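You operate a simulated robot arm through the tools that you are given. There is no shell and no other tool. Be economical: measure what you need, move in short steps, check, and stop when the job is done.

You run a simulated robot arm. Do the job below in one go: nothing can be reset, and whatever is moved stays where it is left.

JOB
Close the bottom drawer of the blue cabinet. Then put the orange holder on the blue-legged table top away on the low shelf of the blue lab bench. Then fetch the sand jar that says "L65" from the blue-legged table top and stand it on the yellow wiper. Then open the third drawer from the top of the blue cabinet, take the folded grey cloth from the blue-legged table top and leave it in the inside from the top of the third drawer of the blue cabinet and shut the drawer again. Then take the green crate on the blue-legged table top and put it away on the long beige table top. Then fetch the red case and set it on the low shelf of the long beige table. Then put the green holder on the optics bench top away on the low shelf of the blue lab bench. Then fetch the purple holder and set it on the top of the yellow-edged plate. Then take the glass disc from the steel work table top and leave it on the red tray. Then stack the carton marked "seals" from the steel work table top on top of the carton labelled "clips". Then lift the orange lid of the warm box open. Do these in the order given. Set down upright: sand jar.

It is judged by the outcome, as a careful person would: the job done as asked, and still so three seconds after it is handed in. It fails if anything else is knocked over, pushed out of place, dropped, spilled or broken. A push-on lid holds only when it is set on centred and level and pressed home; a screw cap is set on level and turned clockwise until tight. Flat cloth is picked up by pressing the open fingertips on it (5 to 10 N) and closing them slowly along it; thin cloth reads only 2 to 8 mm in the jaws.

ROBOT AND FRAMES
A 7-joint arm with a two-finger parallel gripper on a trunk, on a base that drives. Base frame: it is fixed to the floor where the robot stands at the start and does not move with it; the origin is under the middle of the robot, x ahead of it, y to its left, z up. Lengths are in m, angles in degrees, forces in N, time in s.
With the tool pointing down near the work surface it reaches from about 0.1 to 0.8 m from the robot's upright axis, wherever it stands. Its first joint turns from -166.0 to 166.0 degrees. Places, roughly: blue carton, grey carton, white carton [-5.75, -0.25, 0.75]; bottom drawer of the blue cabinet [0.8, -0.2, 0.2]; folded grey cloth (8x6x2 cm) [-2.4, -1.7, 0.8]; glass disc (4x4x2 cm) [-5.9, -0.5, 0.8]; green crate (26x17x11 cm) [-1.8, -1.2, 0.8]; green holder [-3.5, 0, 0.75]; inside of the third drawer of the blue cabinet [0.8, -0.5, 0.4]; long beige table top [-3.9, -2, 0.8]; low shelf of the blue lab bench [-4.3, -0.2, 0.4]; low shelf of the long beige table [-3.9, -2, 0.2]; orange holder [-1.5, -1.5, 0.75]; orange lid of the warm box [-4, -0.2, 1]; purple holder [-4.5, -0.25, 0.5]; red case [-2.5, 0.25, 0.25]; red tray (13x10x3 cm) [-5.5, -0.2, 0.8]; sand jar [-2, -1.5, 0.75]; third drawer of the blue cabinet [0.8, -0.4, 0.5]; top of the yellow-edged plate (30x20 cm) [-3.46, -1.74, 0.8]; yellow wiper [-1.75, -1.5, 0.75]. Payload 3.43 kg.
The tool frame sits at the grasp point between the pads (the TCP): z along the fingers, y along the line on which they close. The tips reach 0.03 m beyond it. The gripper opens to 0.094 m. The fingers are 0.028 m wide and 0.01 m thick; the gripper's body (0.05 by 0.096 m) begins 0.055 m behind the TCP.
Orientation is told as [roll, pitch, yaw] about the base's x, y, z axes, in that order, counted from this pose: with the fingers straight down and closing along the base's y, the tool's x points along the base's -x, its y along +y and its z along -z.

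CONTROLS
- The arm moves only by the tool arm_command. Its argument "commands" is text: rows parted by semicolons, each of 7 numbers parted by spaces: the shift along the tool's x, y, z in units of 100 mm (1.0 is 100 mm), then the turn, a rotation vector about the tool's x, y, z in units of 120 degrees (1.0 is 120 degrees), then the opening, from 0 (shut) to 1 (fully open). In form: tx ty tz rx ry rz fingers; .... A call has 1 to 20 rows; each row is the pose to reach, as a shift and turn from the pose commanded when the call began, along the tool's axes at that moment. A call with a number of a shift or a turn outside -1 to 1 is refused whole. Rows are played at 5 a second. More than 0.05 m and 8.6 degrees between two rows, or a gripper value outside its range, and nothing of the call is played. Where a pose cannot be reached the arm comes as near as it can. A force on the tool above 40 N (or 10 N above the force at the start of the call, whichever is more), or a blocked arm, ends the call early, and 0.2 s more pass. Each finger travels about 0.045 m/s and halts on what it meets, pressing with about 32 N; the grip force reading is that of the motor and also rises with nothing between the fingers. The clock runs only during rows and for 0.2 s after the last one: add rows that repeat a pose to give the fingers time. It gives the time, the measured TCP pose, the force on the tool (base axes), the opening and the grip force at its end, in the units of the frame above (readings bear some noise), with the torque about the TCP (base axes, N m) and any sound that the robot's microphone picked up, and new pictures: "show" is both (left out), scene, wrist or none.
- Cameras (640 x 400 px; columns grow to the right, rows downward): "scene" is now at [0.4535, 0.1643, 1.1208]; the picture's right is [-0.85, -0.53, 0.00], its down [-0.47, 0.77, -0.43] and it looks along [0.22, -0.36, -0.90] (base axes); focal length 278 px, centre (320, 200). "wrist" rides on the gripper at [0.076, 0.014, -0.102] in the tool frame; the picture's right is [-0.18, 0.98, 0.00], its down [-0.75, -0.14, -0.64] and it looks along [-0.63, -0.12, 0.77] (tool axes); focal length 243 px, centre (320, 200). There is no depth. A picture from a camera that has moved, and an enlarged one, comes with that camera's place and axes in the base frame and with its lens.
- slide_trunk(by): slides the trunk up (or, below 0, down) by that many m; the arm and the scene camera ride with it, the base frame stays. It gives what a move gives, with no picture.
- roll_base(legs): drives the robot by 1 to 6 legs, each [ahead, left, turn to the left] in m, m and degrees, along the robot's own axes; the way and the turn of a leg run together, so that a leg with both is an arc; at most 1.5 m and 180 degrees a leg. The arm and the cameras ride along, it lands a little off, and it stops where it bumps. It gives what a move gives, and a new picture of the scene camera.
- aim_head(pan, tilt): turns the head with the scene camera to pan (to the left, within 103 degrees either way) and tilt (down, from -29 to 69), counted from straight ahead of the robot. It gives what a move gives, and a new picture of the scene camera.
- inspect(camera, box): a new picture of the part [left, top, right, bottom] of that camera's present view, enlarged. No time passes.
- hand_in(): hands the job in; it is judged then, once.

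Work in short steps. Places have to be worked out from the pictures, the camera data and where the tool is seen: move nearer, look again, correct. Check each grasp and each placing, and mend what went wrong. You have 546 turns and 360 pictures in all, those below and enlarged ones among them. Open the gripper and draw the arm clear of the work before you hand the job in, unless the task says otherwise; then end with one line.

The tools are called after "Request:" as a command line: name --argument value ..., lists and objects as JSON in quotes. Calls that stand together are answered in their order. arm_command: Moves the arm, as the interface text tells. Its arguments: {"type":"object","properties":{"commands":{"type":"string"},"show":{"type":"string","enum":["both","scene","wrist","none"]}},"required":["commands"]} The other tools are called the same way: slide_trunk (by) slides the trunk up or down; roll_base (legs) drives the base; aim_head (pan, tilt) turns the head that bears the scene camera; inspect (camera, box) takes an enlarged picture of a part of a camera's view; hand_in () hands the job in.

At the start:

```text
time_s: 0.0
ee_pos: [0.561, 0.1185, 0.6482]
tool_rot: [0.2, 0.0, -0.2]
contact_force: [-0.1, -0.3, -0.9]
torque: [-0.03, 0.02, 0.01]
grip_width: 0.0941
finger_force: 0.0
trunk travel left (down, up): [-0.257, 0.233]
robot x, y, heading: [0.0018, 0.0001, -0.1]
head pan, tilt: [-58.3, 64.7]
```

scene: 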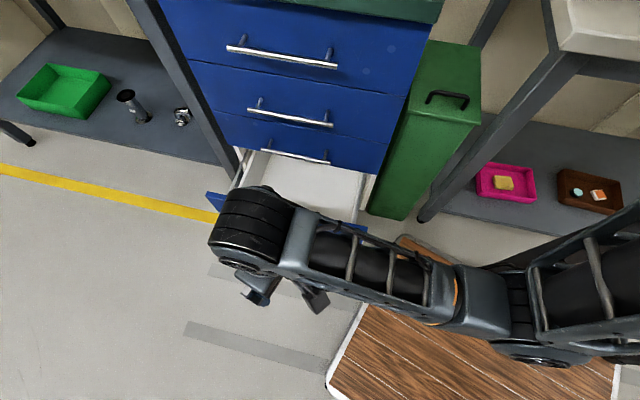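
wrist: 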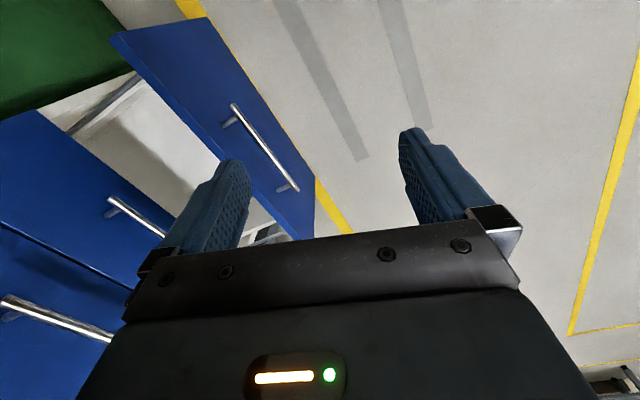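

I'll first look at the cabinet at a lower tilt to see all its drawers.

Request:
aim_head --pan -45 --tilt 40

```text
time_s: 0.9
ee_pos: [0.5611, 0.1192, 0.6468]
tool_rot: [0.0, 0.0, -0.1]
contact_force: [-0.7, -0.6, 0.4]
torque: [0.0, 0.0, 0.01]
grip_width: 0.094
finger_force: 0.0
trunk travel left (down, up): [-0.257, 0.233]
robot x, y, heading: [0.0029, 0.0016, -0.1]
head pan, tilt: [-45.0, 40.0]
camera scene: at [0.4814, 0.1562, 1.1526], right [-0.71, -0.71, 0.0], down [-0.45, 0.46, -0.77], along [0.54, -0.54, -0.64], focal length 278 px, centre (320, 200)
```

scene: 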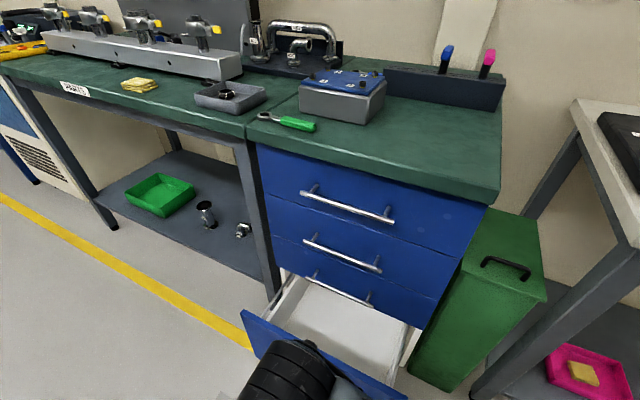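

The cabinet has four drawers, with the bottom one open, and its face is turned about 18°. I'll look round to learn the free floor.

Request:
aim_head --pan 20 --tilt 25

Request:
aim_head --pan 95 --tilt 25

Request:
aim_head --pan -100 --tilt 25

```text
time_s: 2.2
ee_pos: [0.5622, 0.1186, 0.6481]
tool_rot: [0.1, 0.0, -0.1]
contact_force: [0.8, -0.2, -0.5]
torque: [0.02, 0.01, 0.01]
grip_width: 0.0939
finger_force: 0.1
trunk travel left (down, up): [-0.257, 0.233]
robot x, y, heading: [-0.001, 0.0009, -0.0]
head pan, tilt: [20.0, 25.0]
camera scene: at [0.508, 0.2478, 1.176], right [0.34, -0.94, 0.0], down [-0.4, -0.14, -0.91], along [0.85, 0.31, -0.42], focal length 278 px, centre (320, 200)
```

scene: 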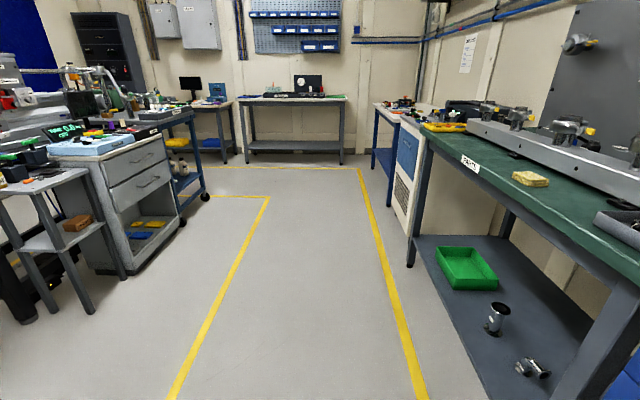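

```text
time_s: 3.7
ee_pos: [0.5621, 0.1182, 0.6472]
tool_rot: [0.1, 0.0, -0.1]
contact_force: [-0.2, 0.0, -0.8]
torque: [0.06, -0.01, 0.0]
grip_width: 0.0941
finger_force: 0.0
trunk travel left (down, up): [-0.257, 0.233]
robot x, y, heading: [-0.0032, -0.0001, 0.0]
head pan, tilt: [95.0, 25.0]
camera scene: at [0.4134, 0.3081, 1.176], right [1.0, 0.09, 0.0], down [0.04, -0.42, -0.91], along [-0.08, 0.9, -0.42], focal length 278 px, centre (320, 200)
```

scene: 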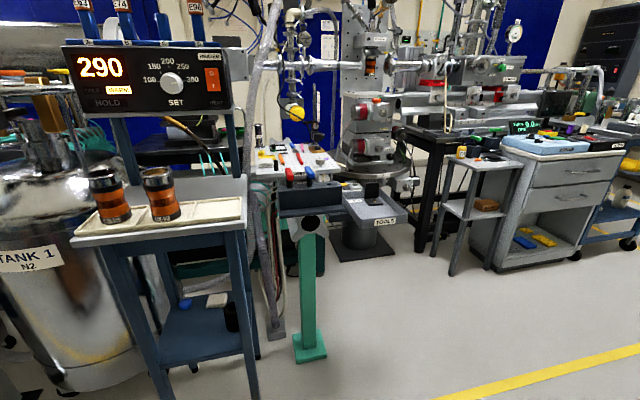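

```text
time_s: 6.6
ee_pos: [0.5621, 0.1184, 0.6481]
tool_rot: [0.1, 0.0, 0.0]
contact_force: [-0.2, 0.6, 0.1]
torque: [0.01, 0.02, 0.0]
grip_width: 0.0939
finger_force: 0.0
trunk travel left (down, up): [-0.257, 0.233]
robot x, y, heading: [0.0019, -0.0016, 0.0]
head pan, tilt: [-100.0, 25.0]
camera scene: at [0.4054, 0.1256, 1.176], right [-0.98, 0.17, 0.0], down [0.07, 0.42, -0.91], along [-0.16, -0.89, -0.42], focal length 278 px, centre (320, 200)
```

scene: 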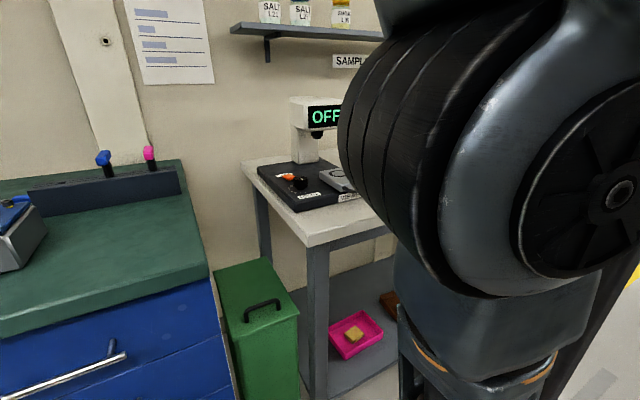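

The floor is clear out to about y = 1.1, so I'll drive out diagonally and then turn to face the cabinet square on.

Request:
roll_base --legs '[[0.52, 0.55, 0], [0, 0, -72]]'

Request:
aim_head --pan 0 --tilt 60

```text
time_s: 8.3
ee_pos: [0.6579, 0.2179, 0.6479]
tool_rot: [0.0, 0.0, -1.5]
contact_force: [0.4, 0.3, 0.2]
torque: [0.02, 0.01, 0.0]
grip_width: 0.0939
finger_force: 0.0
trunk travel left (down, up): [-0.257, 0.233]
robot x, y, heading: [0.0939, 0.1095, -1.1]
head pan, tilt: [-100.0, 25.0]
stopped in leg 1: the robot was blocked; the commanded pose is now the measured one
camera scene: at [0.5009, 0.2285, 1.176], right [-0.98, 0.19, 0.0], down [0.08, 0.41, -0.91], along [-0.18, -0.89, -0.42], focal length 278 px, centre (320, 200)
```

scene: 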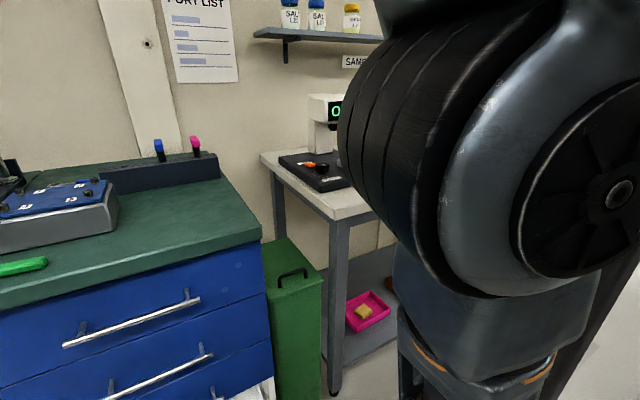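

```text
time_s: 10.1
ee_pos: [0.6572, 0.2171, 0.6476]
tool_rot: [0.0, 0.0, -1.3]
contact_force: [-0.7, 0.3, -0.6]
torque: [0.02, 0.0, -0.04]
grip_width: 0.0942
finger_force: 0.2
trunk travel left (down, up): [-0.257, 0.233]
robot x, y, heading: [0.0922, 0.1119, -1.4]
head pan, tilt: [0.0, 60.0]
camera scene: at [0.5854, 0.3175, 1.126], right [-0.02, -1.0, 0.0], down [-0.87, 0.02, -0.5], along [0.5, -0.01, -0.87], focal length 278 px, centre (320, 200)
```

scene: 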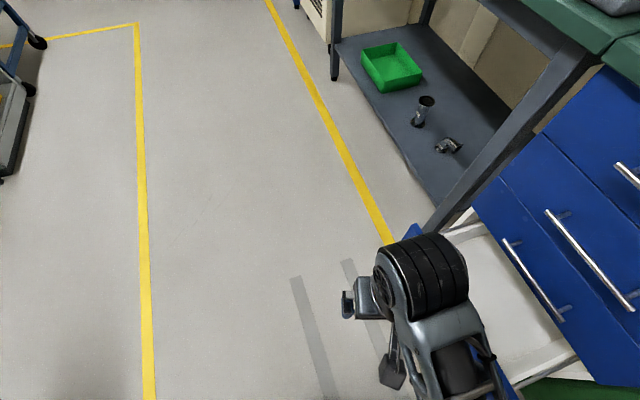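

The base bumped something, probably the right end of the open drawer front. I'll look down around my own base to see its size.

Request:
aim_head --pan -75 --tilt 69

Request:
aim_head --pan 100 --tilt 65

```text
time_s: 11.5
ee_pos: [0.6577, 0.2174, 0.6474]
tool_rot: [0.0, 0.0, -1.4]
contact_force: [0.5, -0.5, -0.1]
torque: [0.02, -0.01, -0.01]
grip_width: 0.094
finger_force: 0.1
trunk travel left (down, up): [-0.257, 0.233]
robot x, y, heading: [0.0912, 0.1098, -1.3]
head pan, tilt: [-75.0, 68.8]
camera scene: at [0.5322, 0.2646, 1.1166], right [-0.97, -0.24, 0.0], down [-0.22, 0.91, -0.36], along [0.09, -0.35, -0.93], focal length 278 px, centre (320, 200)
```

scene: 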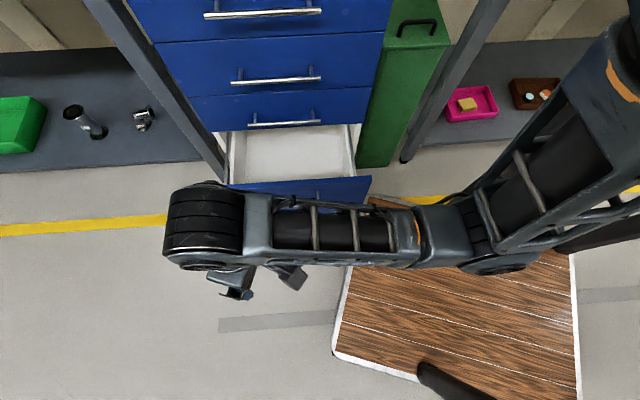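

```text
time_s: 14.2
ee_pos: [0.6578, 0.2175, 0.6465]
tool_rot: [0.1, -0.1, -1.5]
contact_force: [-0.5, 0.1, 0.4]
torque: [-0.01, 0.04, 0.0]
grip_width: 0.0945
finger_force: 0.0
trunk travel left (down, up): [-0.257, 0.233]
robot x, y, heading: [0.0947, 0.1124, -1.2]
head pan, tilt: [100.0, 65.0]
camera scene: at [0.5095, 0.3789, 1.1204], right [0.99, 0.15, 0.0], down [0.14, -0.9, -0.42], along [-0.06, 0.42, -0.91], focal length 278 px, centre (320, 200)
```

scene: 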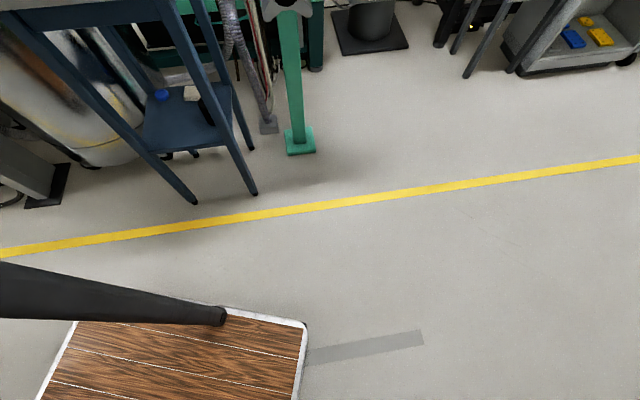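

The deck reaches about ±0.37 m by ±0.28 m, and its front right corner met the drawer front. I'll move sideways first, then ahead, then turn.

Request:
roll_base --legs '[[0, 0.3, 0], [0.38, 0.08, 0], [0, 0, -71]]'

Request:
aim_head --pan 0 --tilt 60

```text
time_s: 14.9
ee_pos: [0.6569, 0.2206, 0.6473]
tool_rot: [-0.1, -0.1, -1.3]
contact_force: [0.1, -0.5, -0.5]
torque: [0.02, 0.01, 0.0]
grip_width: 0.0939
finger_force: 0.0
trunk travel left (down, up): [-0.257, 0.233]
robot x, y, heading: [0.0928, 0.118, -1.4]
head pan, tilt: [100.0, 65.0]
stopped in leg 1: the robot was blocked; the commanded pose is now the measured one
camera scene: at [0.5091, 0.3812, 1.1204], right [0.99, 0.15, 0.0], down [0.14, -0.9, -0.42], along [-0.06, 0.42, -0.91], focal length 278 px, centre (320, 200)
```

scene: 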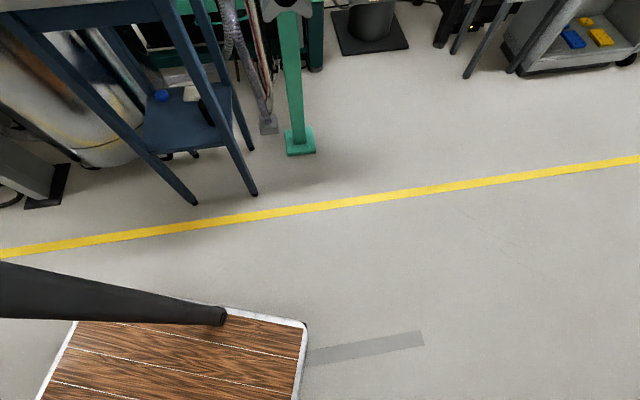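

```text
time_s: 16.6
ee_pos: [0.6582, 0.2186, 0.6468]
tool_rot: [0.0, -0.1, -1.4]
contact_force: [-0.2, -1.3, -0.6]
torque: [0.01, -0.01, 0.01]
grip_width: 0.0939
finger_force: 0.1
trunk travel left (down, up): [-0.257, 0.233]
robot x, y, heading: [0.0914, 0.1137, -1.0]
head pan, tilt: [0.0, 60.0]
camera scene: at [0.5849, 0.3198, 1.1259], right [-0.02, -1.0, 0.0], down [-0.87, 0.02, -0.5], along [0.5, -0.01, -0.87], focal length 278 px, centre (320, 200)
```

scene: 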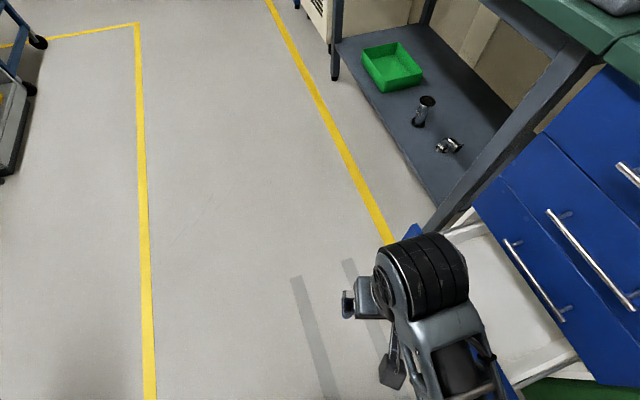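

It was blocked again, most likely because the deck is still pressed on the drawer edge. I'll back off first.

Request:
roll_base --legs '[[-0.12, 0, 0]]'

```text
time_s: 17.9
ee_pos: [0.5364, 0.2231, 0.6475]
tool_rot: [0.0, -0.1, -1.4]
contact_force: [1.1, 0.0, 0.4]
torque: [0.01, 0.01, -0.03]
grip_width: 0.0942
finger_force: 0.0
trunk travel left (down, up): [-0.257, 0.233]
robot x, y, heading: [-0.0279, 0.1177, -1.3]
head pan, tilt: [0.0, 60.0]
camera scene: at [0.4642, 0.3226, 1.126], right [-0.02, -1.0, 0.0], down [-0.87, 0.02, -0.5], along [0.5, -0.01, -0.87], focal length 278 px, centre (320, 200)
```

scene: 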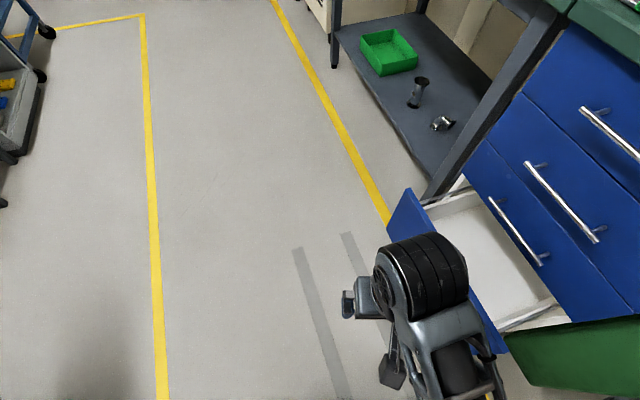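

Backing off worked. Now I'll try left.

Request:
roll_base --legs '[[0, 0.3, 0]]'

```text
time_s: 19.9
ee_pos: [0.5444, 0.5249, 0.647]
tool_rot: [0.0, -0.1, -1.4]
contact_force: [0.2, -0.1, -0.9]
torque: [-0.02, 0.01, 0.0]
grip_width: 0.0939
finger_force: 0.1
trunk travel left (down, up): [-0.257, 0.233]
robot x, y, heading: [-0.0195, 0.4199, -1.5]
head pan, tilt: [0.0, 60.0]
camera scene: at [0.4708, 0.6243, 1.1259], right [-0.02, -1.0, 0.0], down [-0.87, 0.02, -0.5], along [0.5, -0.01, -0.87], focal length 278 px, centre (320, 200)
```

scene: 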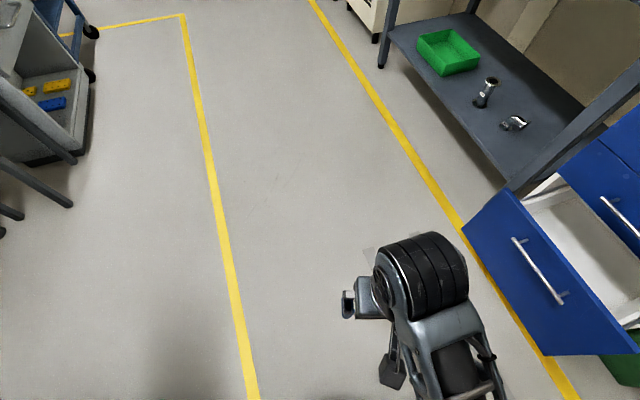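

Now I can see the drawer front clearly; its handle is at about (0.70, -0.02, 0.31). I'll drive ahead and turn to face the cabinet.

Request:
roll_base --legs '[[0.53, 0.14, 0], [0, 0, -70]]'

```text
time_s: 22.0
ee_pos: [0.7357, 0.6781, 0.647]
tool_rot: [0.0, 0.0, 5.8]
contact_force: [-0.3, -0.4, 0.3]
torque: [-0.04, 0.02, 0.03]
grip_width: 0.0939
finger_force: 0.0
trunk travel left (down, up): [-0.257, 0.233]
robot x, y, heading: [0.186, 0.5026, 6.2]
head pan, tilt: [0.0, 60.0]
stopped in leg 1: the robot was blocked; the commanded pose is now the measured one
camera scene: at [0.6498, 0.7677, 1.1259], right [0.11, -0.99, 0.0], down [-0.86, -0.09, -0.5], along [0.5, 0.05, -0.87], focal length 278 px, centre (320, 200)
```

scene: 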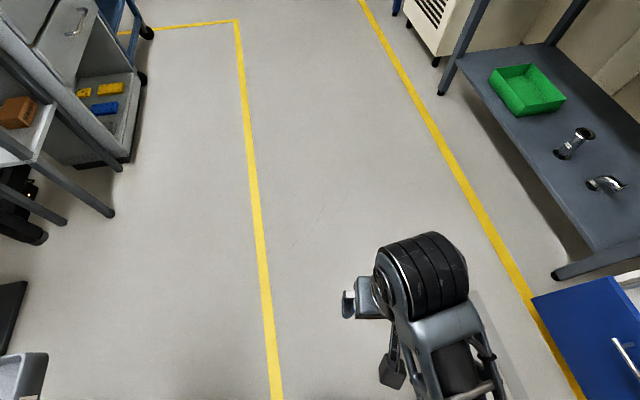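

The rear left seems to have hit the small table. I'll look.

Request:
aim_head --pan 103 --tilt 50

```text
time_s: 23.8
ee_pos: [0.7344, 0.6783, 0.6479]
tool_rot: [0.0, -0.1, 5.8]
contact_force: [-0.9, 0.0, 0.0]
torque: [-0.02, -0.01, 0.01]
grip_width: 0.0941
finger_force: 0.1
trunk travel left (down, up): [-0.257, 0.233]
robot x, y, heading: [0.1912, 0.5032, 6.2]
head pan, tilt: [103.0, 50.0]
camera scene: at [0.5583, 0.8334, 1.1385], right [0.95, 0.33, 0.0], down [0.25, -0.72, -0.64], along [-0.21, 0.61, -0.77], focal length 278 px, centre (320, 200)
```

scene: 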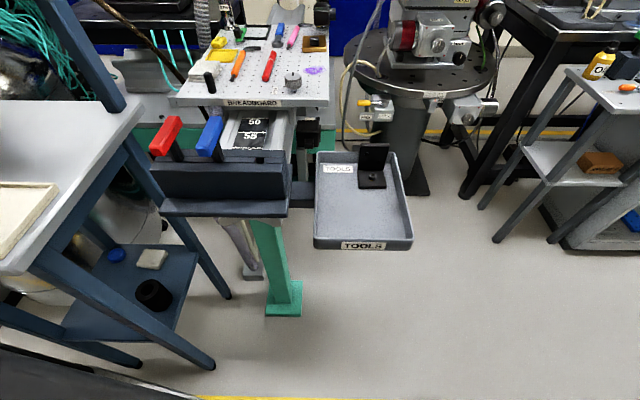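

The small table's front leg at about (-0.12, 0.79) stopped me, and it looks unmoved. I'll step right, go ahead, then turn.

Request:
roll_base --legs '[[0, -0.1, 0], [0.32, 0.056, 0]]'

Request:
roll_base --legs '[[0, 0, -78]]'

```text
time_s: 26.7
ee_pos: [1.0584, 0.666, 0.6489]
tool_rot: [0.1, -0.1, 5.9]
contact_force: [-0.3, -0.1, 0.1]
torque: [-0.01, 0.01, -0.01]
grip_width: 0.0942
finger_force: 0.0
trunk travel left (down, up): [-0.257, 0.233]
robot x, y, heading: [0.5091, 0.4894, 5.7]
head pan, tilt: [103.0, 50.0]
camera scene: at [0.8817, 0.8232, 1.1385], right [0.95, 0.33, 0.0], down [0.25, -0.72, -0.64], along [-0.21, 0.61, -0.77], focal length 278 px, centre (320, 200)
```

scene: 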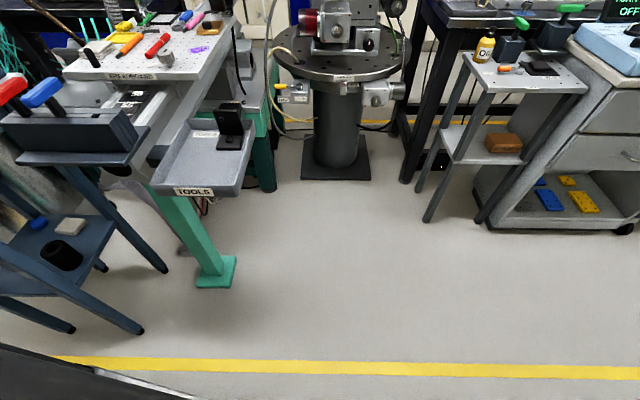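

```text
time_s: 30.5
ee_pos: [0.7967, -0.0062, 0.6474]
tool_rot: [-0.1, -0.1, -72.0]
contact_force: [0.1, -0.2, 0.1]
torque: [0.0, -0.01, -0.02]
grip_width: 0.0939
finger_force: 0.1
trunk travel left (down, up): [-0.257, 0.233]
robot x, y, heading: [0.5096, 0.4928, -72.0]
head pan, tilt: [103.0, 50.0]
camera scene: at [0.9108, 0.1977, 1.1385], right [0.52, -0.86, 0.0], down [-0.66, -0.4, -0.64], along [0.55, 0.33, -0.77], focal length 278 px, centre (320, 200)
```

scene: 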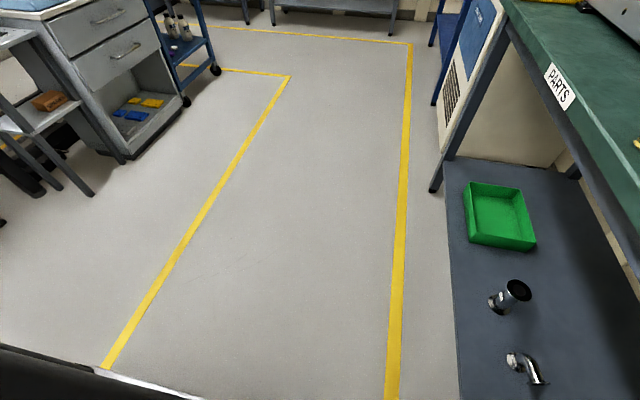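

Now I face the cabinet. I'll shut the jaws, pull back and pitch the tool to horizontal, pointing at the cabinet.

Request:
arm_command --commands "0.1 0 0 0 -0.0625 0 0.5; 0.2 0 0 0 -0.125 0 0; 0.3 0 0 0 -0.1875 0 0; 0.4 0 0 0 -0.25 0 0; 0.5 0 0 0 -0.3125 0 0; 0.6 0 0 0 -0.375 0 0; 0.7 0 0 0 -0.4375 0 0; 0.8 0 0 0 -0.5 0 0; 0.9 0 0 0 -0.5625 0 0; 1 0 0 0 -0.625 0 0; 1 0 0 0 -0.6875 0 0; 1 0 0 0 -0.75 0 0; 1 0 0 0 -0.75 0 0" --show "wrist"

Request:
aim_head --pan 20 --tilt 60

```text
time_s: 33.3
ee_pos: [0.7663, 0.0881, 0.6475]
tool_rot: [-169.9, -89.8, 97.6]
contact_force: [-0.1, 0.6, 0.8]
torque: [-0.01, 0.01, 0.0]
grip_width: 0.0
finger_force: 32.2
trunk travel left (down, up): [-0.257, 0.233]
robot x, y, heading: [0.5122, 0.4911, -72.0]
head pan, tilt: [103.0, 50.0]
camera wrist: at [0.7475, 0.19, 0.5711], right [0.94, 0.3, 0.18], down [-0.33, 0.57, 0.75], along [0.12, -0.76, 0.63], focal length 243 px, centre (320, 200)
```

wrist: 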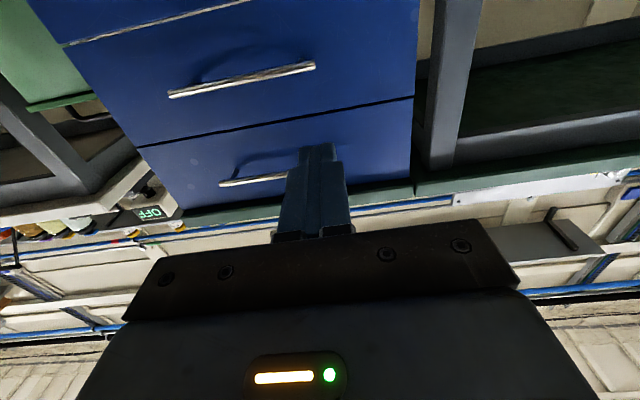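

```text
time_s: 34.8
ee_pos: [0.7665, 0.0862, 0.6472]
tool_rot: [175.6, -89.8, 112.4]
contact_force: [-0.7, -0.4, 0.6]
torque: [0.03, -0.01, 0.01]
grip_width: 0.0
finger_force: 31.4
trunk travel left (down, up): [-0.257, 0.233]
robot x, y, heading: [0.5078, 0.4915, -71.8]
head pan, tilt: [20.0, 60.0]
camera scene: at [0.8861, 0.1056, 1.126], right [-0.79, -0.62, 0.0], down [-0.53, 0.68, -0.5], along [0.31, -0.39, -0.87], focal length 278 px, centre (320, 200)
```

scene: 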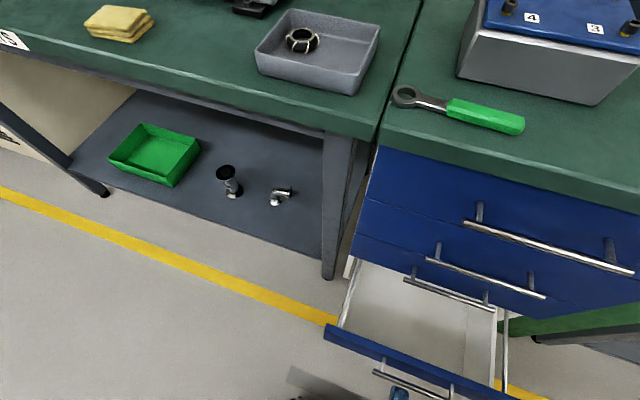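

The tool is horizontal. I'll lower the trunk and bring the fingertips in front of the bottom drawer panel, centred, just below its handle.

Request:
slide_trunk --by -0.25

Request:
arm_command --commands "0.2 -0.3 0 0 0 0 0; 0.4 -0.6 0 0 0 0 0; 0.6 -0.8 0 0 0 0 0; 0.8 -0.95 0 0 0 0 0; 1.0 -0.95 0 0 0 0 0;1.0 -0.95 0 0 0 0 0"

```text
time_s: 37.4
ee_pos: [0.7659, 0.0879, 0.398]
tool_rot: [178.0, -89.9, 109.9]
contact_force: [-0.2, 0.5, 0.3]
torque: [0.01, 0.04, 0.0]
grip_width: 0.0
finger_force: 32.2
trunk travel left (down, up): [-0.007, 0.483]
robot x, y, heading: [0.5095, 0.4897, -71.9]
head pan, tilt: [20.0, 60.0]
```

```text
time_s: 38.8
ee_pos: [0.6743, 0.0596, 0.2968]
tool_rot: [165.7, -89.9, 122.2]
contact_force: [-0.1, 0.6, 0.4]
torque: [0.0, 0.0, 0.01]
grip_width: 0.0001
finger_force: 32.2
trunk travel left (down, up): [-0.007, 0.483]
robot x, y, heading: [0.5123, 0.4887, -71.9]
head pan, tilt: [20.0, 60.0]
camera scene: at [0.886, 0.1055, 0.876], right [-0.79, -0.62, 0.0], down [-0.53, 0.68, -0.5], along [0.31, -0.39, -0.87], focal length 278 px, centre (320, 200)
camera wrist: at [0.6568, 0.1607, 0.2206], right [0.94, 0.3, 0.18], down [-0.33, 0.57, 0.75], along [0.12, -0.77, 0.63], focal length 243 px, centre (320, 200)
```

scene: 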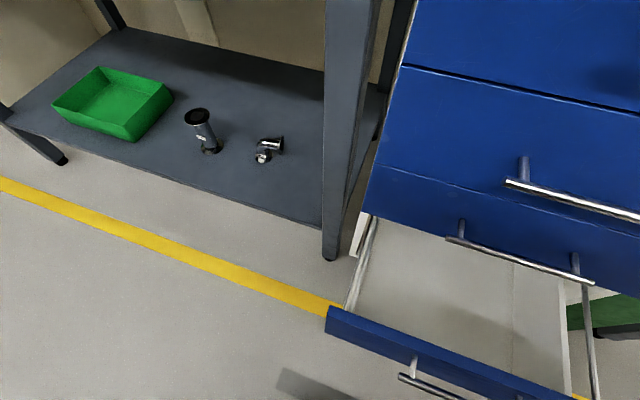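
wrist: 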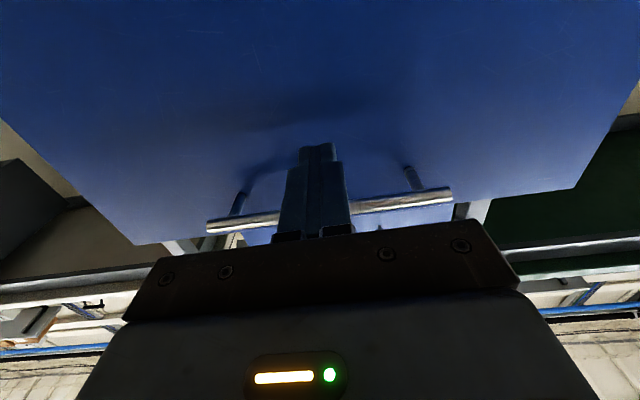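

The handle is really at about z = 0.35, so at z = 0.297 the tips face the lower panel. I'll push in steps.

Request:
arm_command --commands "0 0 0.2 0 0 0 0; 0 0 0.4 0 0 0 0; 0 0 0.55 0 0 0 0; 0 0 0.7 0 0 0 0; 0 0 0.8 0 0 0 0; 0 0 0.9 0 0 0 0; 0 0 1 0 0 0 0" --show "scene"

```text
time_s: 40.4
ee_pos: [0.7065, -0.0365, 0.2986]
tool_rot: [130.5, -90.0, 157.6]
contact_force: [-0.6, 2.0, 0.3]
torque: [-0.02, -0.01, 0.01]
grip_width: 0.0003
finger_force: 32.0
trunk travel left (down, up): [-0.007, 0.483]
robot x, y, heading: [0.5122, 0.4959, -71.9]
head pan, tilt: [20.0, 60.0]
camera scene: at [0.886, 0.1055, 0.876], right [-0.79, -0.62, 0.0], down [-0.53, 0.68, -0.5], along [0.31, -0.39, -0.87], focal length 278 px, centre (320, 200)
```

scene: 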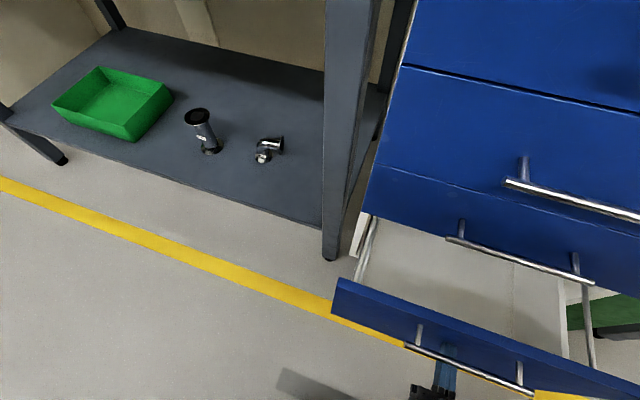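

The drawer is moving with little force, so I'll keep pushing.

Request:
arm_command --commands "0 0 0.15 0 0 0 0; 0 0 0.3 0 0 0 0; 0 0 0.45 0 0 0 0; 0 0 0.6 0 0 0 0; 0 0 0.75 0 0 0 0; 0 0 0.9 0 0 0 0; 0 0 1 0 0 0 0" --show "none"

Request:
arm_command --commands "0 0 0.1 0 0 0 0; 0 0 0.2 0 0 0 0; 0 0 0.3 0 0 0 0; 0 0 0.4 0 0 0 0; 0 0 0.5 0 0 0 0; 0 0 0.6 0 0 0 0; 0 0 0.7 0 0 0 0; 0 0 0.8 0 0 0 0" --show "scene"

```text
time_s: 42.0
ee_pos: [0.7375, -0.1323, 0.2969]
tool_rot: [163.9, -89.9, 124.0]
contact_force: [0.4, 0.3, 0.1]
torque: [0.01, 0.0, 0.01]
grip_width: 0.0
finger_force: 33.1
trunk travel left (down, up): [-0.007, 0.483]
robot x, y, heading: [0.5123, 0.492, -71.8]
head pan, tilt: [20.0, 60.0]
```

```text
time_s: 43.3
ee_pos: [0.7514, -0.1782, 0.2972]
tool_rot: [165.1, -89.8, 122.6]
contact_force: [-3.0, 9.3, 6.8]
torque: [-0.04, -0.05, 0.04]
grip_width: 0.0
finger_force: 32.0
trunk travel left (down, up): [-0.007, 0.483]
robot x, y, heading: [0.5113, 0.491, -72.0]
head pan, tilt: [20.0, 60.0]
stopped in row 6: the force on the tool passed its limit at 62 N (the readings are from after the stop); the commanded pose is now the measured one
camera scene: at [0.8859, 0.1059, 0.8761], right [-0.79, -0.62, 0.0], down [-0.53, 0.68, -0.5], along [0.31, -0.39, -0.87], focal length 278 px, centre (320, 200)
```

scene: 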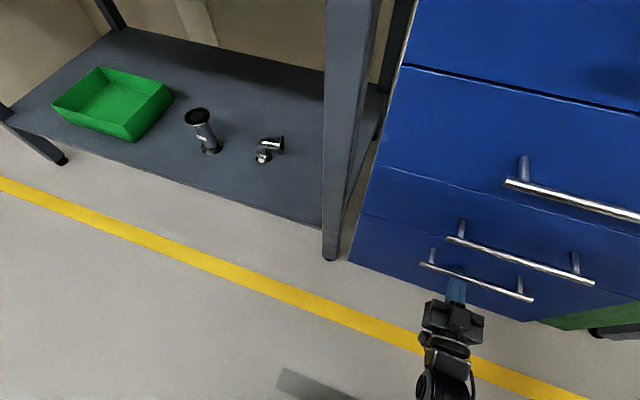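

The bottom drawer is shut flush. I'll retract, return the tool to pointing down while raising the trunk, and look along the corridor.

Request:
arm_command --commands "0 0 -0.3 0 0 0 0; 0 0 -0.6 0 0 0 0; 0 0 -1 0 0 0 0" --show "none"

Request:
arm_command --commands "0 0 -0.3 0 0 0 0; 0 0 -0.6 0 0 0 0; 0 0 -1 0 0 0 0" --show "none"

Request:
slide_trunk --by 0.45

Request:
arm_command --commands "0 0 0 0 0.0625 0 0; 0 0 0 0 0.125 0 0; 0 0 0 0 0.1875 0 0; 0 0 0 0 0.25 0 0; 0 0 0 0 0.3125 0 0; 0 0 0 0 0.375 0 0; 0 0 0 0 0.4375 0 0; 0 0 0 0 0.5 0 0; 0 0 0 0 0.5625 0 0; 0 0 0 0 0.625 0 0; 0 0 0 0 0.6875 0 0; 0 0 0 0 0.75 0 0;0 0 0 0 0.75 0 0" --show "none"

Request:
aim_head --pan -80 --tilt 20

```text
time_s: 44.1
ee_pos: [0.7204, -0.0827, 0.2976]
tool_rot: [164.3, -89.9, 123.5]
contact_force: [-0.2, -0.2, 0.0]
torque: [0.03, -0.02, 0.03]
grip_width: 0.0
finger_force: 32.0
trunk travel left (down, up): [-0.007, 0.483]
robot x, y, heading: [0.5106, 0.4917, -71.8]
head pan, tilt: [20.0, 60.0]
```

```text
time_s: 44.9
ee_pos: [0.6896, 0.0126, 0.2974]
tool_rot: [176.1, -89.8, 111.9]
contact_force: [0.1, 0.2, 0.0]
torque: [0.0, -0.01, 0.0]
grip_width: 0.0
finger_force: 32.5
trunk travel left (down, up): [-0.007, 0.483]
robot x, y, heading: [0.5085, 0.4902, -71.8]
head pan, tilt: [20.0, 60.0]
```

```text
refused: 0.45 is not a number from -0.4 to 0.4
```

```text
time_s: 47.7
ee_pos: [0.6903, 0.0125, 0.297]
tool_rot: [0.0, 0.0, -72.3]
contact_force: [0.4, -0.1, 0.3]
torque: [-0.01, -0.04, 0.03]
grip_width: 0.0001
finger_force: 31.5
trunk travel left (down, up): [-0.007, 0.483]
robot x, y, heading: [0.5107, 0.4933, -71.9]
head pan, tilt: [20.0, 60.0]
```

```text
time_s: 49.5
ee_pos: [0.6904, 0.0132, 0.2969]
tool_rot: [0.0, -0.1, -72.1]
contact_force: [-1.0, -0.8, 0.2]
torque: [-0.02, -0.02, 0.01]
grip_width: 0.0002
finger_force: 31.6
trunk travel left (down, up): [-0.007, 0.483]
robot x, y, heading: [0.5103, 0.4913, -72.1]
head pan, tilt: [-80.0, 20.0]
camera scene: at [0.7627, 0.1143, 0.9341], right [-0.47, 0.88, 0.0], down [0.3, 0.16, -0.94], along [-0.83, -0.44, -0.34], focal length 278 px, centre (320, 200)
```

scene: 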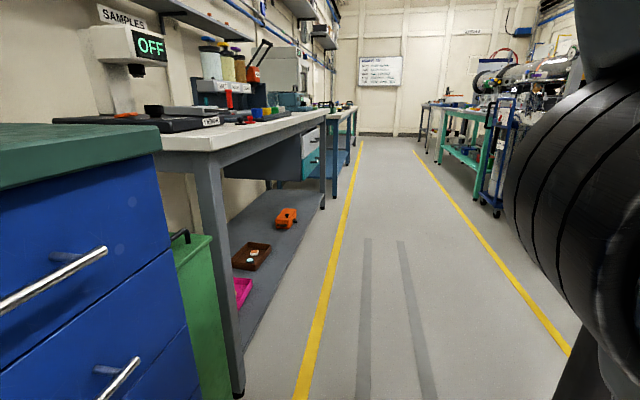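

I'll raise the trunk, then sidestep along the corridor toward the blue-legged table.

Request:
slide_trunk --by 0.38

Request:
roll_base --legs '[[0.08, 0, 0], [0, -1.3, 0]]'

```text
time_s: 53.1
ee_pos: [0.6914, 0.0133, 0.6763]
tool_rot: [0.0, -0.1, -72.2]
contact_force: [0.0, -0.5, 0.3]
torque: [0.07, -0.04, -0.01]
grip_width: 0.0002
finger_force: 32.3
trunk travel left (down, up): [-0.387, 0.103]
robot x, y, heading: [0.5101, 0.4934, -71.8]
head pan, tilt: [-80.0, 20.0]
```

```text
time_s: 60.4
ee_pos: [-0.5288, -0.4679, 0.6768]
tool_rot: [-0.1, -0.1, -72.5]
contact_force: [0.2, 0.6, 0.2]
torque: [0.05, 0.01, -0.02]
grip_width: 0.0002
finger_force: 31.8
trunk travel left (down, up): [-0.387, 0.103]
robot x, y, heading: [-0.7113, 0.0137, -72.2]
head pan, tilt: [-80.0, 20.0]
camera scene: at [-0.4565, -0.3661, 1.3141], right [-0.47, 0.88, 0.0], down [0.3, 0.16, -0.94], along [-0.83, -0.44, -0.34], focal length 278 px, centre (320, 200)
```

scene: 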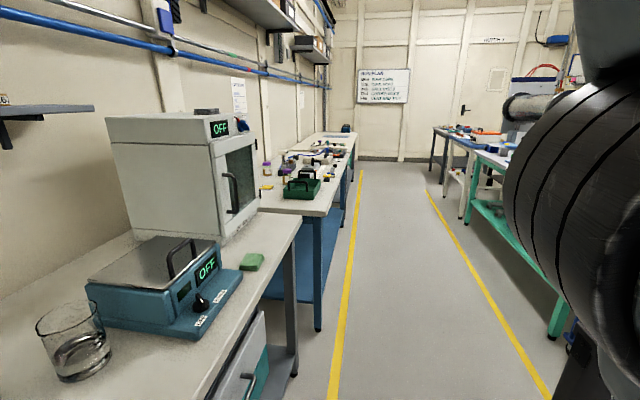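

The blue-legged table is the next one along. I'll sidestep on with a slight gap from the tables.

Request:
roll_base --legs '[[-0.05, -1.25, 0]]'

Request:
aim_head --pan -20 --tilt 40

```text
time_s: 66.7
ee_pos: [-1.7239, -0.8062, 0.6766]
tool_rot: [0.0, -0.1, -71.9]
contact_force: [-0.4, 0.6, -0.1]
torque: [0.01, 0.01, 0.0]
grip_width: 0.0
finger_force: 32.1
trunk travel left (down, up): [-0.387, 0.103]
robot x, y, heading: [-1.9056, -0.3248, -71.5]
head pan, tilt: [-80.0, 20.0]
camera scene: at [-1.6521, -0.7033, 1.3141], right [-0.48, 0.88, 0.0], down [0.3, 0.16, -0.94], along [-0.83, -0.45, -0.34], focal length 278 px, centre (320, 200)
```

scene: 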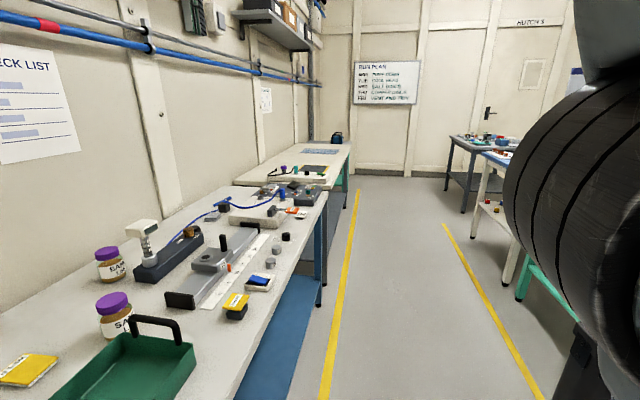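

```text
time_s: 68.0
ee_pos: [-1.7243, -0.8062, 0.6769]
tool_rot: [0.0, 0.0, -71.9]
contact_force: [0.5, 0.5, -0.4]
torque: [0.01, 0.02, -0.02]
grip_width: 0.0
finger_force: 32.4
trunk travel left (down, up): [-0.387, 0.103]
robot x, y, heading: [-1.9037, -0.3279, -71.4]
head pan, tilt: [-20.0, 40.0]
camera scene: at [-1.5726, -0.7441, 1.2827], right [-1.0, 0.03, 0.0], down [0.02, 0.64, -0.77], along [-0.02, -0.77, -0.64], focal length 278 px, centre (320, 200)
```

scene: 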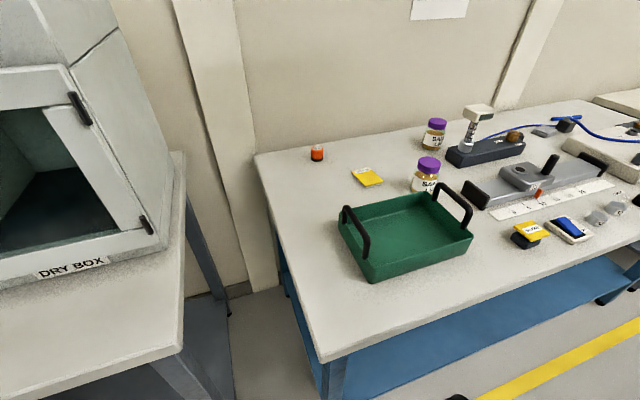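

The orange holder, yellow wiper, two sand jars and green crate are in view. I'll enlarge.

Request:
inspect --camera "scene" --box '[280, 100, 480, 225]'

Request:
inspect --camera "scene" --box '[440, 90, 640, 265]'

```text
3.20 times, centred on (380, 162) of scene
camera zoom: at [-1.5726, -0.7441, 1.2827], right [-1.0, 0.03, 0.0], down [0.02, 0.64, -0.77], along [-0.02, -0.77, -0.64], focal length 890 px, centre (128, 320)
```

zoom: 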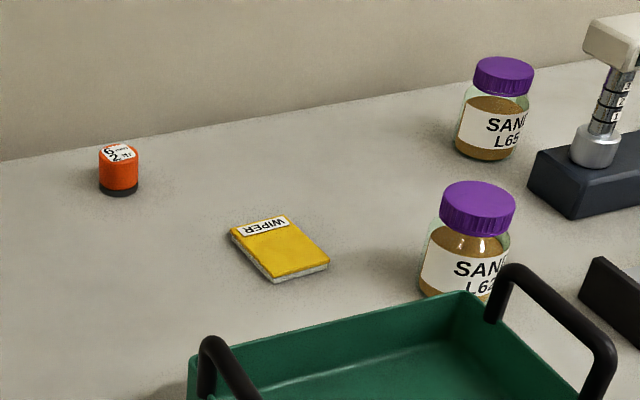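

```text
2.29 times, centred on (540, 178) of scene
camera zoom: at [-1.5726, -0.7441, 1.2827], right [-1.0, 0.03, 0.0], down [0.02, 0.64, -0.77], along [-0.02, -0.77, -0.64], focal length 636 px, centre (-183, 251)
```

zoom: 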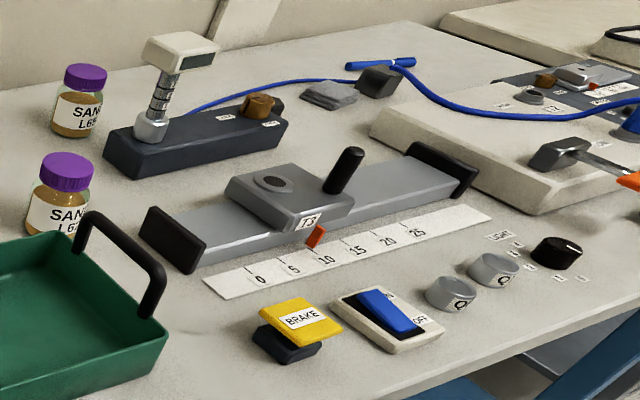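

"L65" is the rear jar, and the orange holder is about 0.64 m in from the front edge. I need to know where my arm's upright axis is, so I'll look at my own body.

Request:
aim_head --pan -103 --tilt 55

```text
time_s: 69.5
ee_pos: [-1.7254, -0.8051, 0.6759]
tool_rot: [0.0, -0.1, -71.9]
contact_force: [0.6, 0.2, -0.2]
torque: [0.01, 0.02, -0.01]
grip_width: 0.0
finger_force: 32.3
trunk travel left (down, up): [-0.387, 0.103]
robot x, y, heading: [-1.9081, -0.3281, -71.8]
head pan, tilt: [-103.0, 55.0]
camera scene: at [-1.6419, -0.6659, 1.262], right [-0.09, 1.0, 0.0], down [0.82, 0.08, -0.57], along [-0.57, -0.05, -0.82], focal length 278 px, centre (320, 200)
```

scene: 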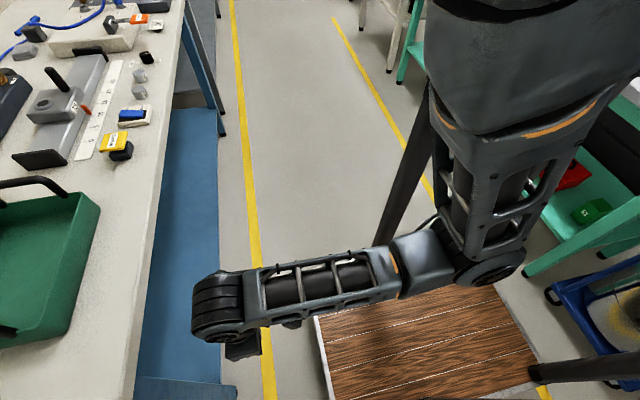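

The arm's axis is about at the robot's centre, and the deck is narrower sideways (±0.28 m). So I'll work side-on with the table on my left. First I'll raise the tool well above the table items.

Request:
slide_trunk --by 0.1

Request:
arm_command --commands "0 0 -0.3 0 0 0 0; 0 0 -0.6 0 0 0 0; 0 0 -1 0 0 0 0" --show "none"

Request:
arm_command --commands "0 0 -0.3 0 0 0 0; 0 0 -0.6 0 0 0 0; 0 0 -1 0 0 0 0" --show "none"

Request:
aim_head --pan 103 --tilt 50

```text
time_s: 70.8
ee_pos: [-1.7233, -0.8053, 0.7773]
tool_rot: [0.0, -0.1, -71.9]
contact_force: [0.4, -0.3, 0.5]
torque: [-0.04, -0.03, 0.02]
grip_width: 0.0
finger_force: 31.8
trunk travel left (down, up): [-0.487, 0.003]
robot x, y, heading: [-1.9053, -0.3275, -71.3]
head pan, tilt: [-103.0, 55.0]
```

```text
time_s: 71.7
ee_pos: [-1.7249, -0.8068, 0.8782]
tool_rot: [0.1, -0.1, -71.9]
contact_force: [-0.3, -0.8, 0.3]
torque: [-0.04, -0.01, 0.0]
grip_width: 0.0
finger_force: 32.2
trunk travel left (down, up): [-0.487, 0.003]
robot x, y, heading: [-1.9039, -0.3286, -71.5]
head pan, tilt: [-103.0, 55.0]
```

```text
time_s: 72.7
ee_pos: [-1.681, -0.7941, 0.967]
tool_rot: [0.0, -0.1, -60.0]
contact_force: [-0.9, 1.1, 0.4]
torque: [0.0, -0.01, 0.02]
grip_width: 0.0
finger_force: 31.7
out of reach, approached as far as the arm can: row 3
trunk travel left (down, up): [-0.487, 0.003]
robot x, y, heading: [-1.9103, -0.3276, -71.6]
head pan, tilt: [-103.0, 55.0]
stopped in row 3: the arm was blocked; the commanded pose is now the measured one
```

```text
time_s: 75.7
ee_pos: [-1.6827, -0.7939, 0.9653]
tool_rot: [0.0, -0.1, -60.2]
contact_force: [0.1, 0.1, 0.2]
torque: [0.02, 0.0, 0.03]
grip_width: 0.0
finger_force: 31.9
trunk travel left (down, up): [-0.487, 0.003]
robot x, y, heading: [-1.9067, -0.3238, -71.8]
head pan, tilt: [103.0, 50.0]
camera scene: at [-1.5046, -0.6193, 1.3685], right [0.52, -0.85, 0.0], down [-0.65, -0.4, -0.64], along [0.55, 0.33, -0.77], focal length 278 px, centre (320, 200)
```

scene: 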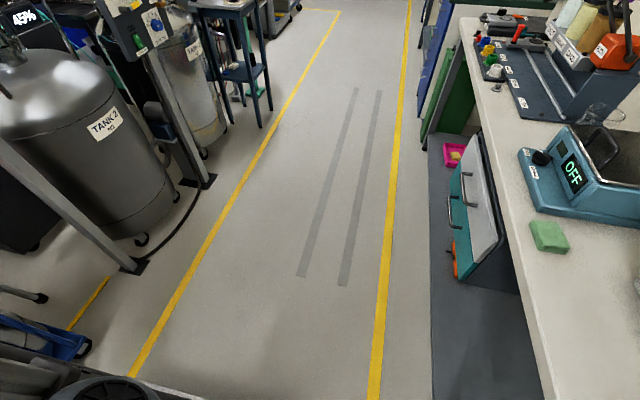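

I'll turn the base so the table is on my left. The arm will then point along the corridor.

Request:
roll_base --legs '[[0, 0, -90]]'

```text
time_s: 79.9
ee_pos: [-2.3726, -0.5503, 0.9669]
tool_rot: [0.0, 0.0, -150.3]
contact_force: [-0.7, -0.4, 0.3]
torque: [0.0, -0.02, 0.0]
grip_width: 0.0
finger_force: 31.9
trunk travel left (down, up): [-0.487, 0.003]
robot x, y, heading: [-1.9043, -0.3286, -161.7]
head pan, tilt: [103.0, 50.0]
camera scene: at [-2.2013, -0.7285, 1.3685], right [-0.86, -0.52, 0.0], down [-0.4, 0.66, -0.64], along [0.33, -0.55, -0.77], focal length 278 px, centre (320, 200)
```

scene: 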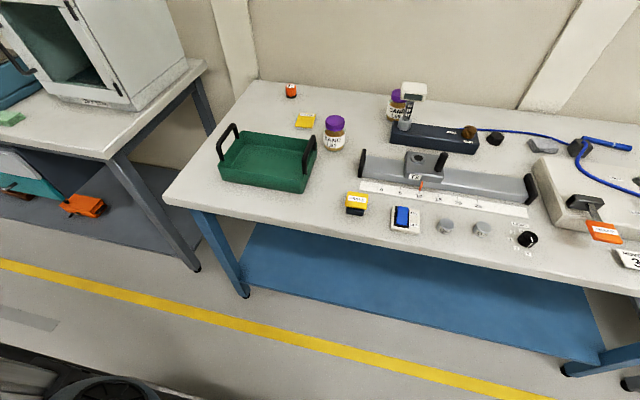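

The table top is at z ≈ 0.795, and the holder stands at about (-1.58, -1.53), so a side-on reach of ~0.83 m will do. I'll swing the arm round to my left in arcs.

Request:
arm_command --commands "0.025 0.49 0 0 0 -0.0475 0.5; 0.098 0.98 0 0 0 -0.095 1" --show "none"

Request:
arm_command --commands "0.025 0.49 0 0 0 -0.0475 1; 0.098 0.98 0 0 0 -0.095 1" --show "none"

Request:
arm_command --commands "0.025 0.49 0 0 0 -0.0475 1; 0.098 0.98 0 0 0 -0.095 1" --show "none"

Request:
arm_command --commands "0.025 0.49 0 0 0 -0.0475 1; 0.098 0.98 0 0 0 -0.095 1" --show "none"

Request:
arm_command --commands "0.025 0.49 0 0 0 -0.0475 1; 0.098 0.98 0 0 0 -0.095 1" --show "none"

Request:
arm_command --commands "0.025 0.49 0 0 0 -0.0475 1; 0.098 0.98 0 0 0 -0.095 1" --show "none"

Request:
arm_command --commands "0.025 0.49 0 0 0 -0.0475 1; 0.098 0.98 0 0 0 -0.095 1" --show "scene"

```text
time_s: 80.5
ee_pos: [-2.3161, -0.6304, 0.9652]
tool_rot: [-0.1, -0.1, -139.0]
contact_force: [0.8, -0.3, -0.4]
torque: [0.0, -0.05, -0.01]
grip_width: 0.0491
finger_force: 0.2
trunk travel left (down, up): [-0.487, 0.003]
robot x, y, heading: [-1.9073, -0.3274, -161.9]
head pan, tilt: [103.0, 50.0]
```

```text
time_s: 81.1
ee_pos: [-2.2425, -0.6975, 0.968]
tool_rot: [0.0, 0.0, -127.6]
contact_force: [-0.8, -0.1, 0.1]
torque: [-0.01, -0.01, 0.01]
grip_width: 0.0942
finger_force: 0.0
trunk travel left (down, up): [-0.487, 0.003]
robot x, y, heading: [-1.9043, -0.3303, -161.7]
head pan, tilt: [103.0, 50.0]
```

```text
time_s: 81.7
ee_pos: [-2.1613, -0.7512, 0.966]
tool_rot: [-0.1, -0.1, -116.2]
contact_force: [-0.5, 0.0, -0.1]
torque: [0.05, 0.0, -0.02]
grip_width: 0.0941
finger_force: 0.1
trunk travel left (down, up): [-0.487, 0.003]
robot x, y, heading: [-1.9058, -0.3273, -161.9]
head pan, tilt: [103.0, 50.0]
```

```text
time_s: 82.3
ee_pos: [-2.0764, -0.7846, 0.9675]
tool_rot: [-0.3, -0.5, -105.4]
contact_force: [-0.8, -0.5, 0.5]
torque: [0.01, -0.03, 0.02]
grip_width: 0.094
finger_force: 0.0
trunk travel left (down, up): [-0.487, 0.003]
robot x, y, heading: [-1.9081, -0.3299, -161.7]
head pan, tilt: [103.0, 50.0]
```

```text
time_s: 83.0
ee_pos: [-2.0861, -0.8071, 0.9815]
tool_rot: [-5.8, -6.9, -103.8]
contact_force: [0.7, 0.2, -0.4]
torque: [-0.02, -0.02, 0.04]
grip_width: 0.0943
finger_force: 0.0
trunk travel left (down, up): [-0.487, 0.003]
robot x, y, heading: [-1.907, -0.3302, -161.8]
head pan, tilt: [103.0, 50.0]
stopped in row 2: the arm was blocked; the commanded pose is now the measured one
```

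```text
time_s: 83.7
ee_pos: [-2.1057, -0.8241, 0.9906]
tool_rot: [-12.3, -12.7, -102.4]
contact_force: [0.6, 0.4, 0.2]
torque: [-0.02, -0.01, 0.01]
grip_width: 0.094
finger_force: 0.2
trunk travel left (down, up): [-0.487, 0.003]
robot x, y, heading: [-1.9062, -0.3316, -161.6]
head pan, tilt: [103.0, 50.0]
stopped in row 2: the arm was blocked; the commanded pose is now the measured one
```

```text
time_s: 84.3
ee_pos: [-2.1269, -0.8377, 0.9991]
tool_rot: [-19.2, -17.6, -101.2]
contact_force: [0.5, 0.4, -0.2]
torque: [-0.03, 0.01, 0.01]
grip_width: 0.0943
finger_force: 0.1
trunk travel left (down, up): [-0.487, 0.003]
robot x, y, heading: [-1.9054, -0.3247, -161.8]
head pan, tilt: [103.0, 50.0]
stopped in row 2: the arm was blocked; the commanded pose is now the measured one
camera scene: at [-2.202, -0.7281, 1.3685], right [-0.86, -0.52, 0.0], down [-0.4, 0.66, -0.64], along [0.33, -0.55, -0.77], focal length 278 px, centre (320, 200)
```

scene: 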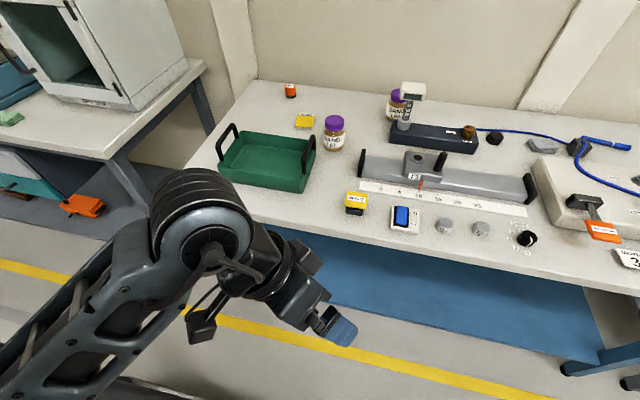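

The swing jammed at about 50°, likely at a wrist joint limit. I'll level the tool and unwind its yaw, then go on swinging without yaw.

Request:
arm_command --commands "0 0 0 -0.023 0.021 0.047 1; 0 0 0 -0.046 0.042 0.094 1; 0 0 0 -0.069 0.063 0.141 1; 0 0 0 -0.092 0.084 0.188 1; 0 0 0 -0.115 0.105 0.235 1; 0 0 0 -0.138 0.126 0.282 1; 0 0 0 -0.16 0.147 0.33 1; 0 0 0 -0.16 0.147 0.33 1" --show "none"

```text
time_s: 85.4
ee_pos: [-2.1789, -0.824, 0.978]
tool_rot: [-9.3, -14.7, -124.3]
contact_force: [0.6, 0.8, -0.4]
torque: [0.0, 0.01, -0.03]
grip_width: 0.0935
finger_force: 0.1
trunk travel left (down, up): [-0.487, 0.003]
robot x, y, heading: [-1.9082, -0.327, -162.0]
head pan, tilt: [103.0, 50.0]
stopped in row 5: the arm was blocked; the commanded pose is now the measured one
```

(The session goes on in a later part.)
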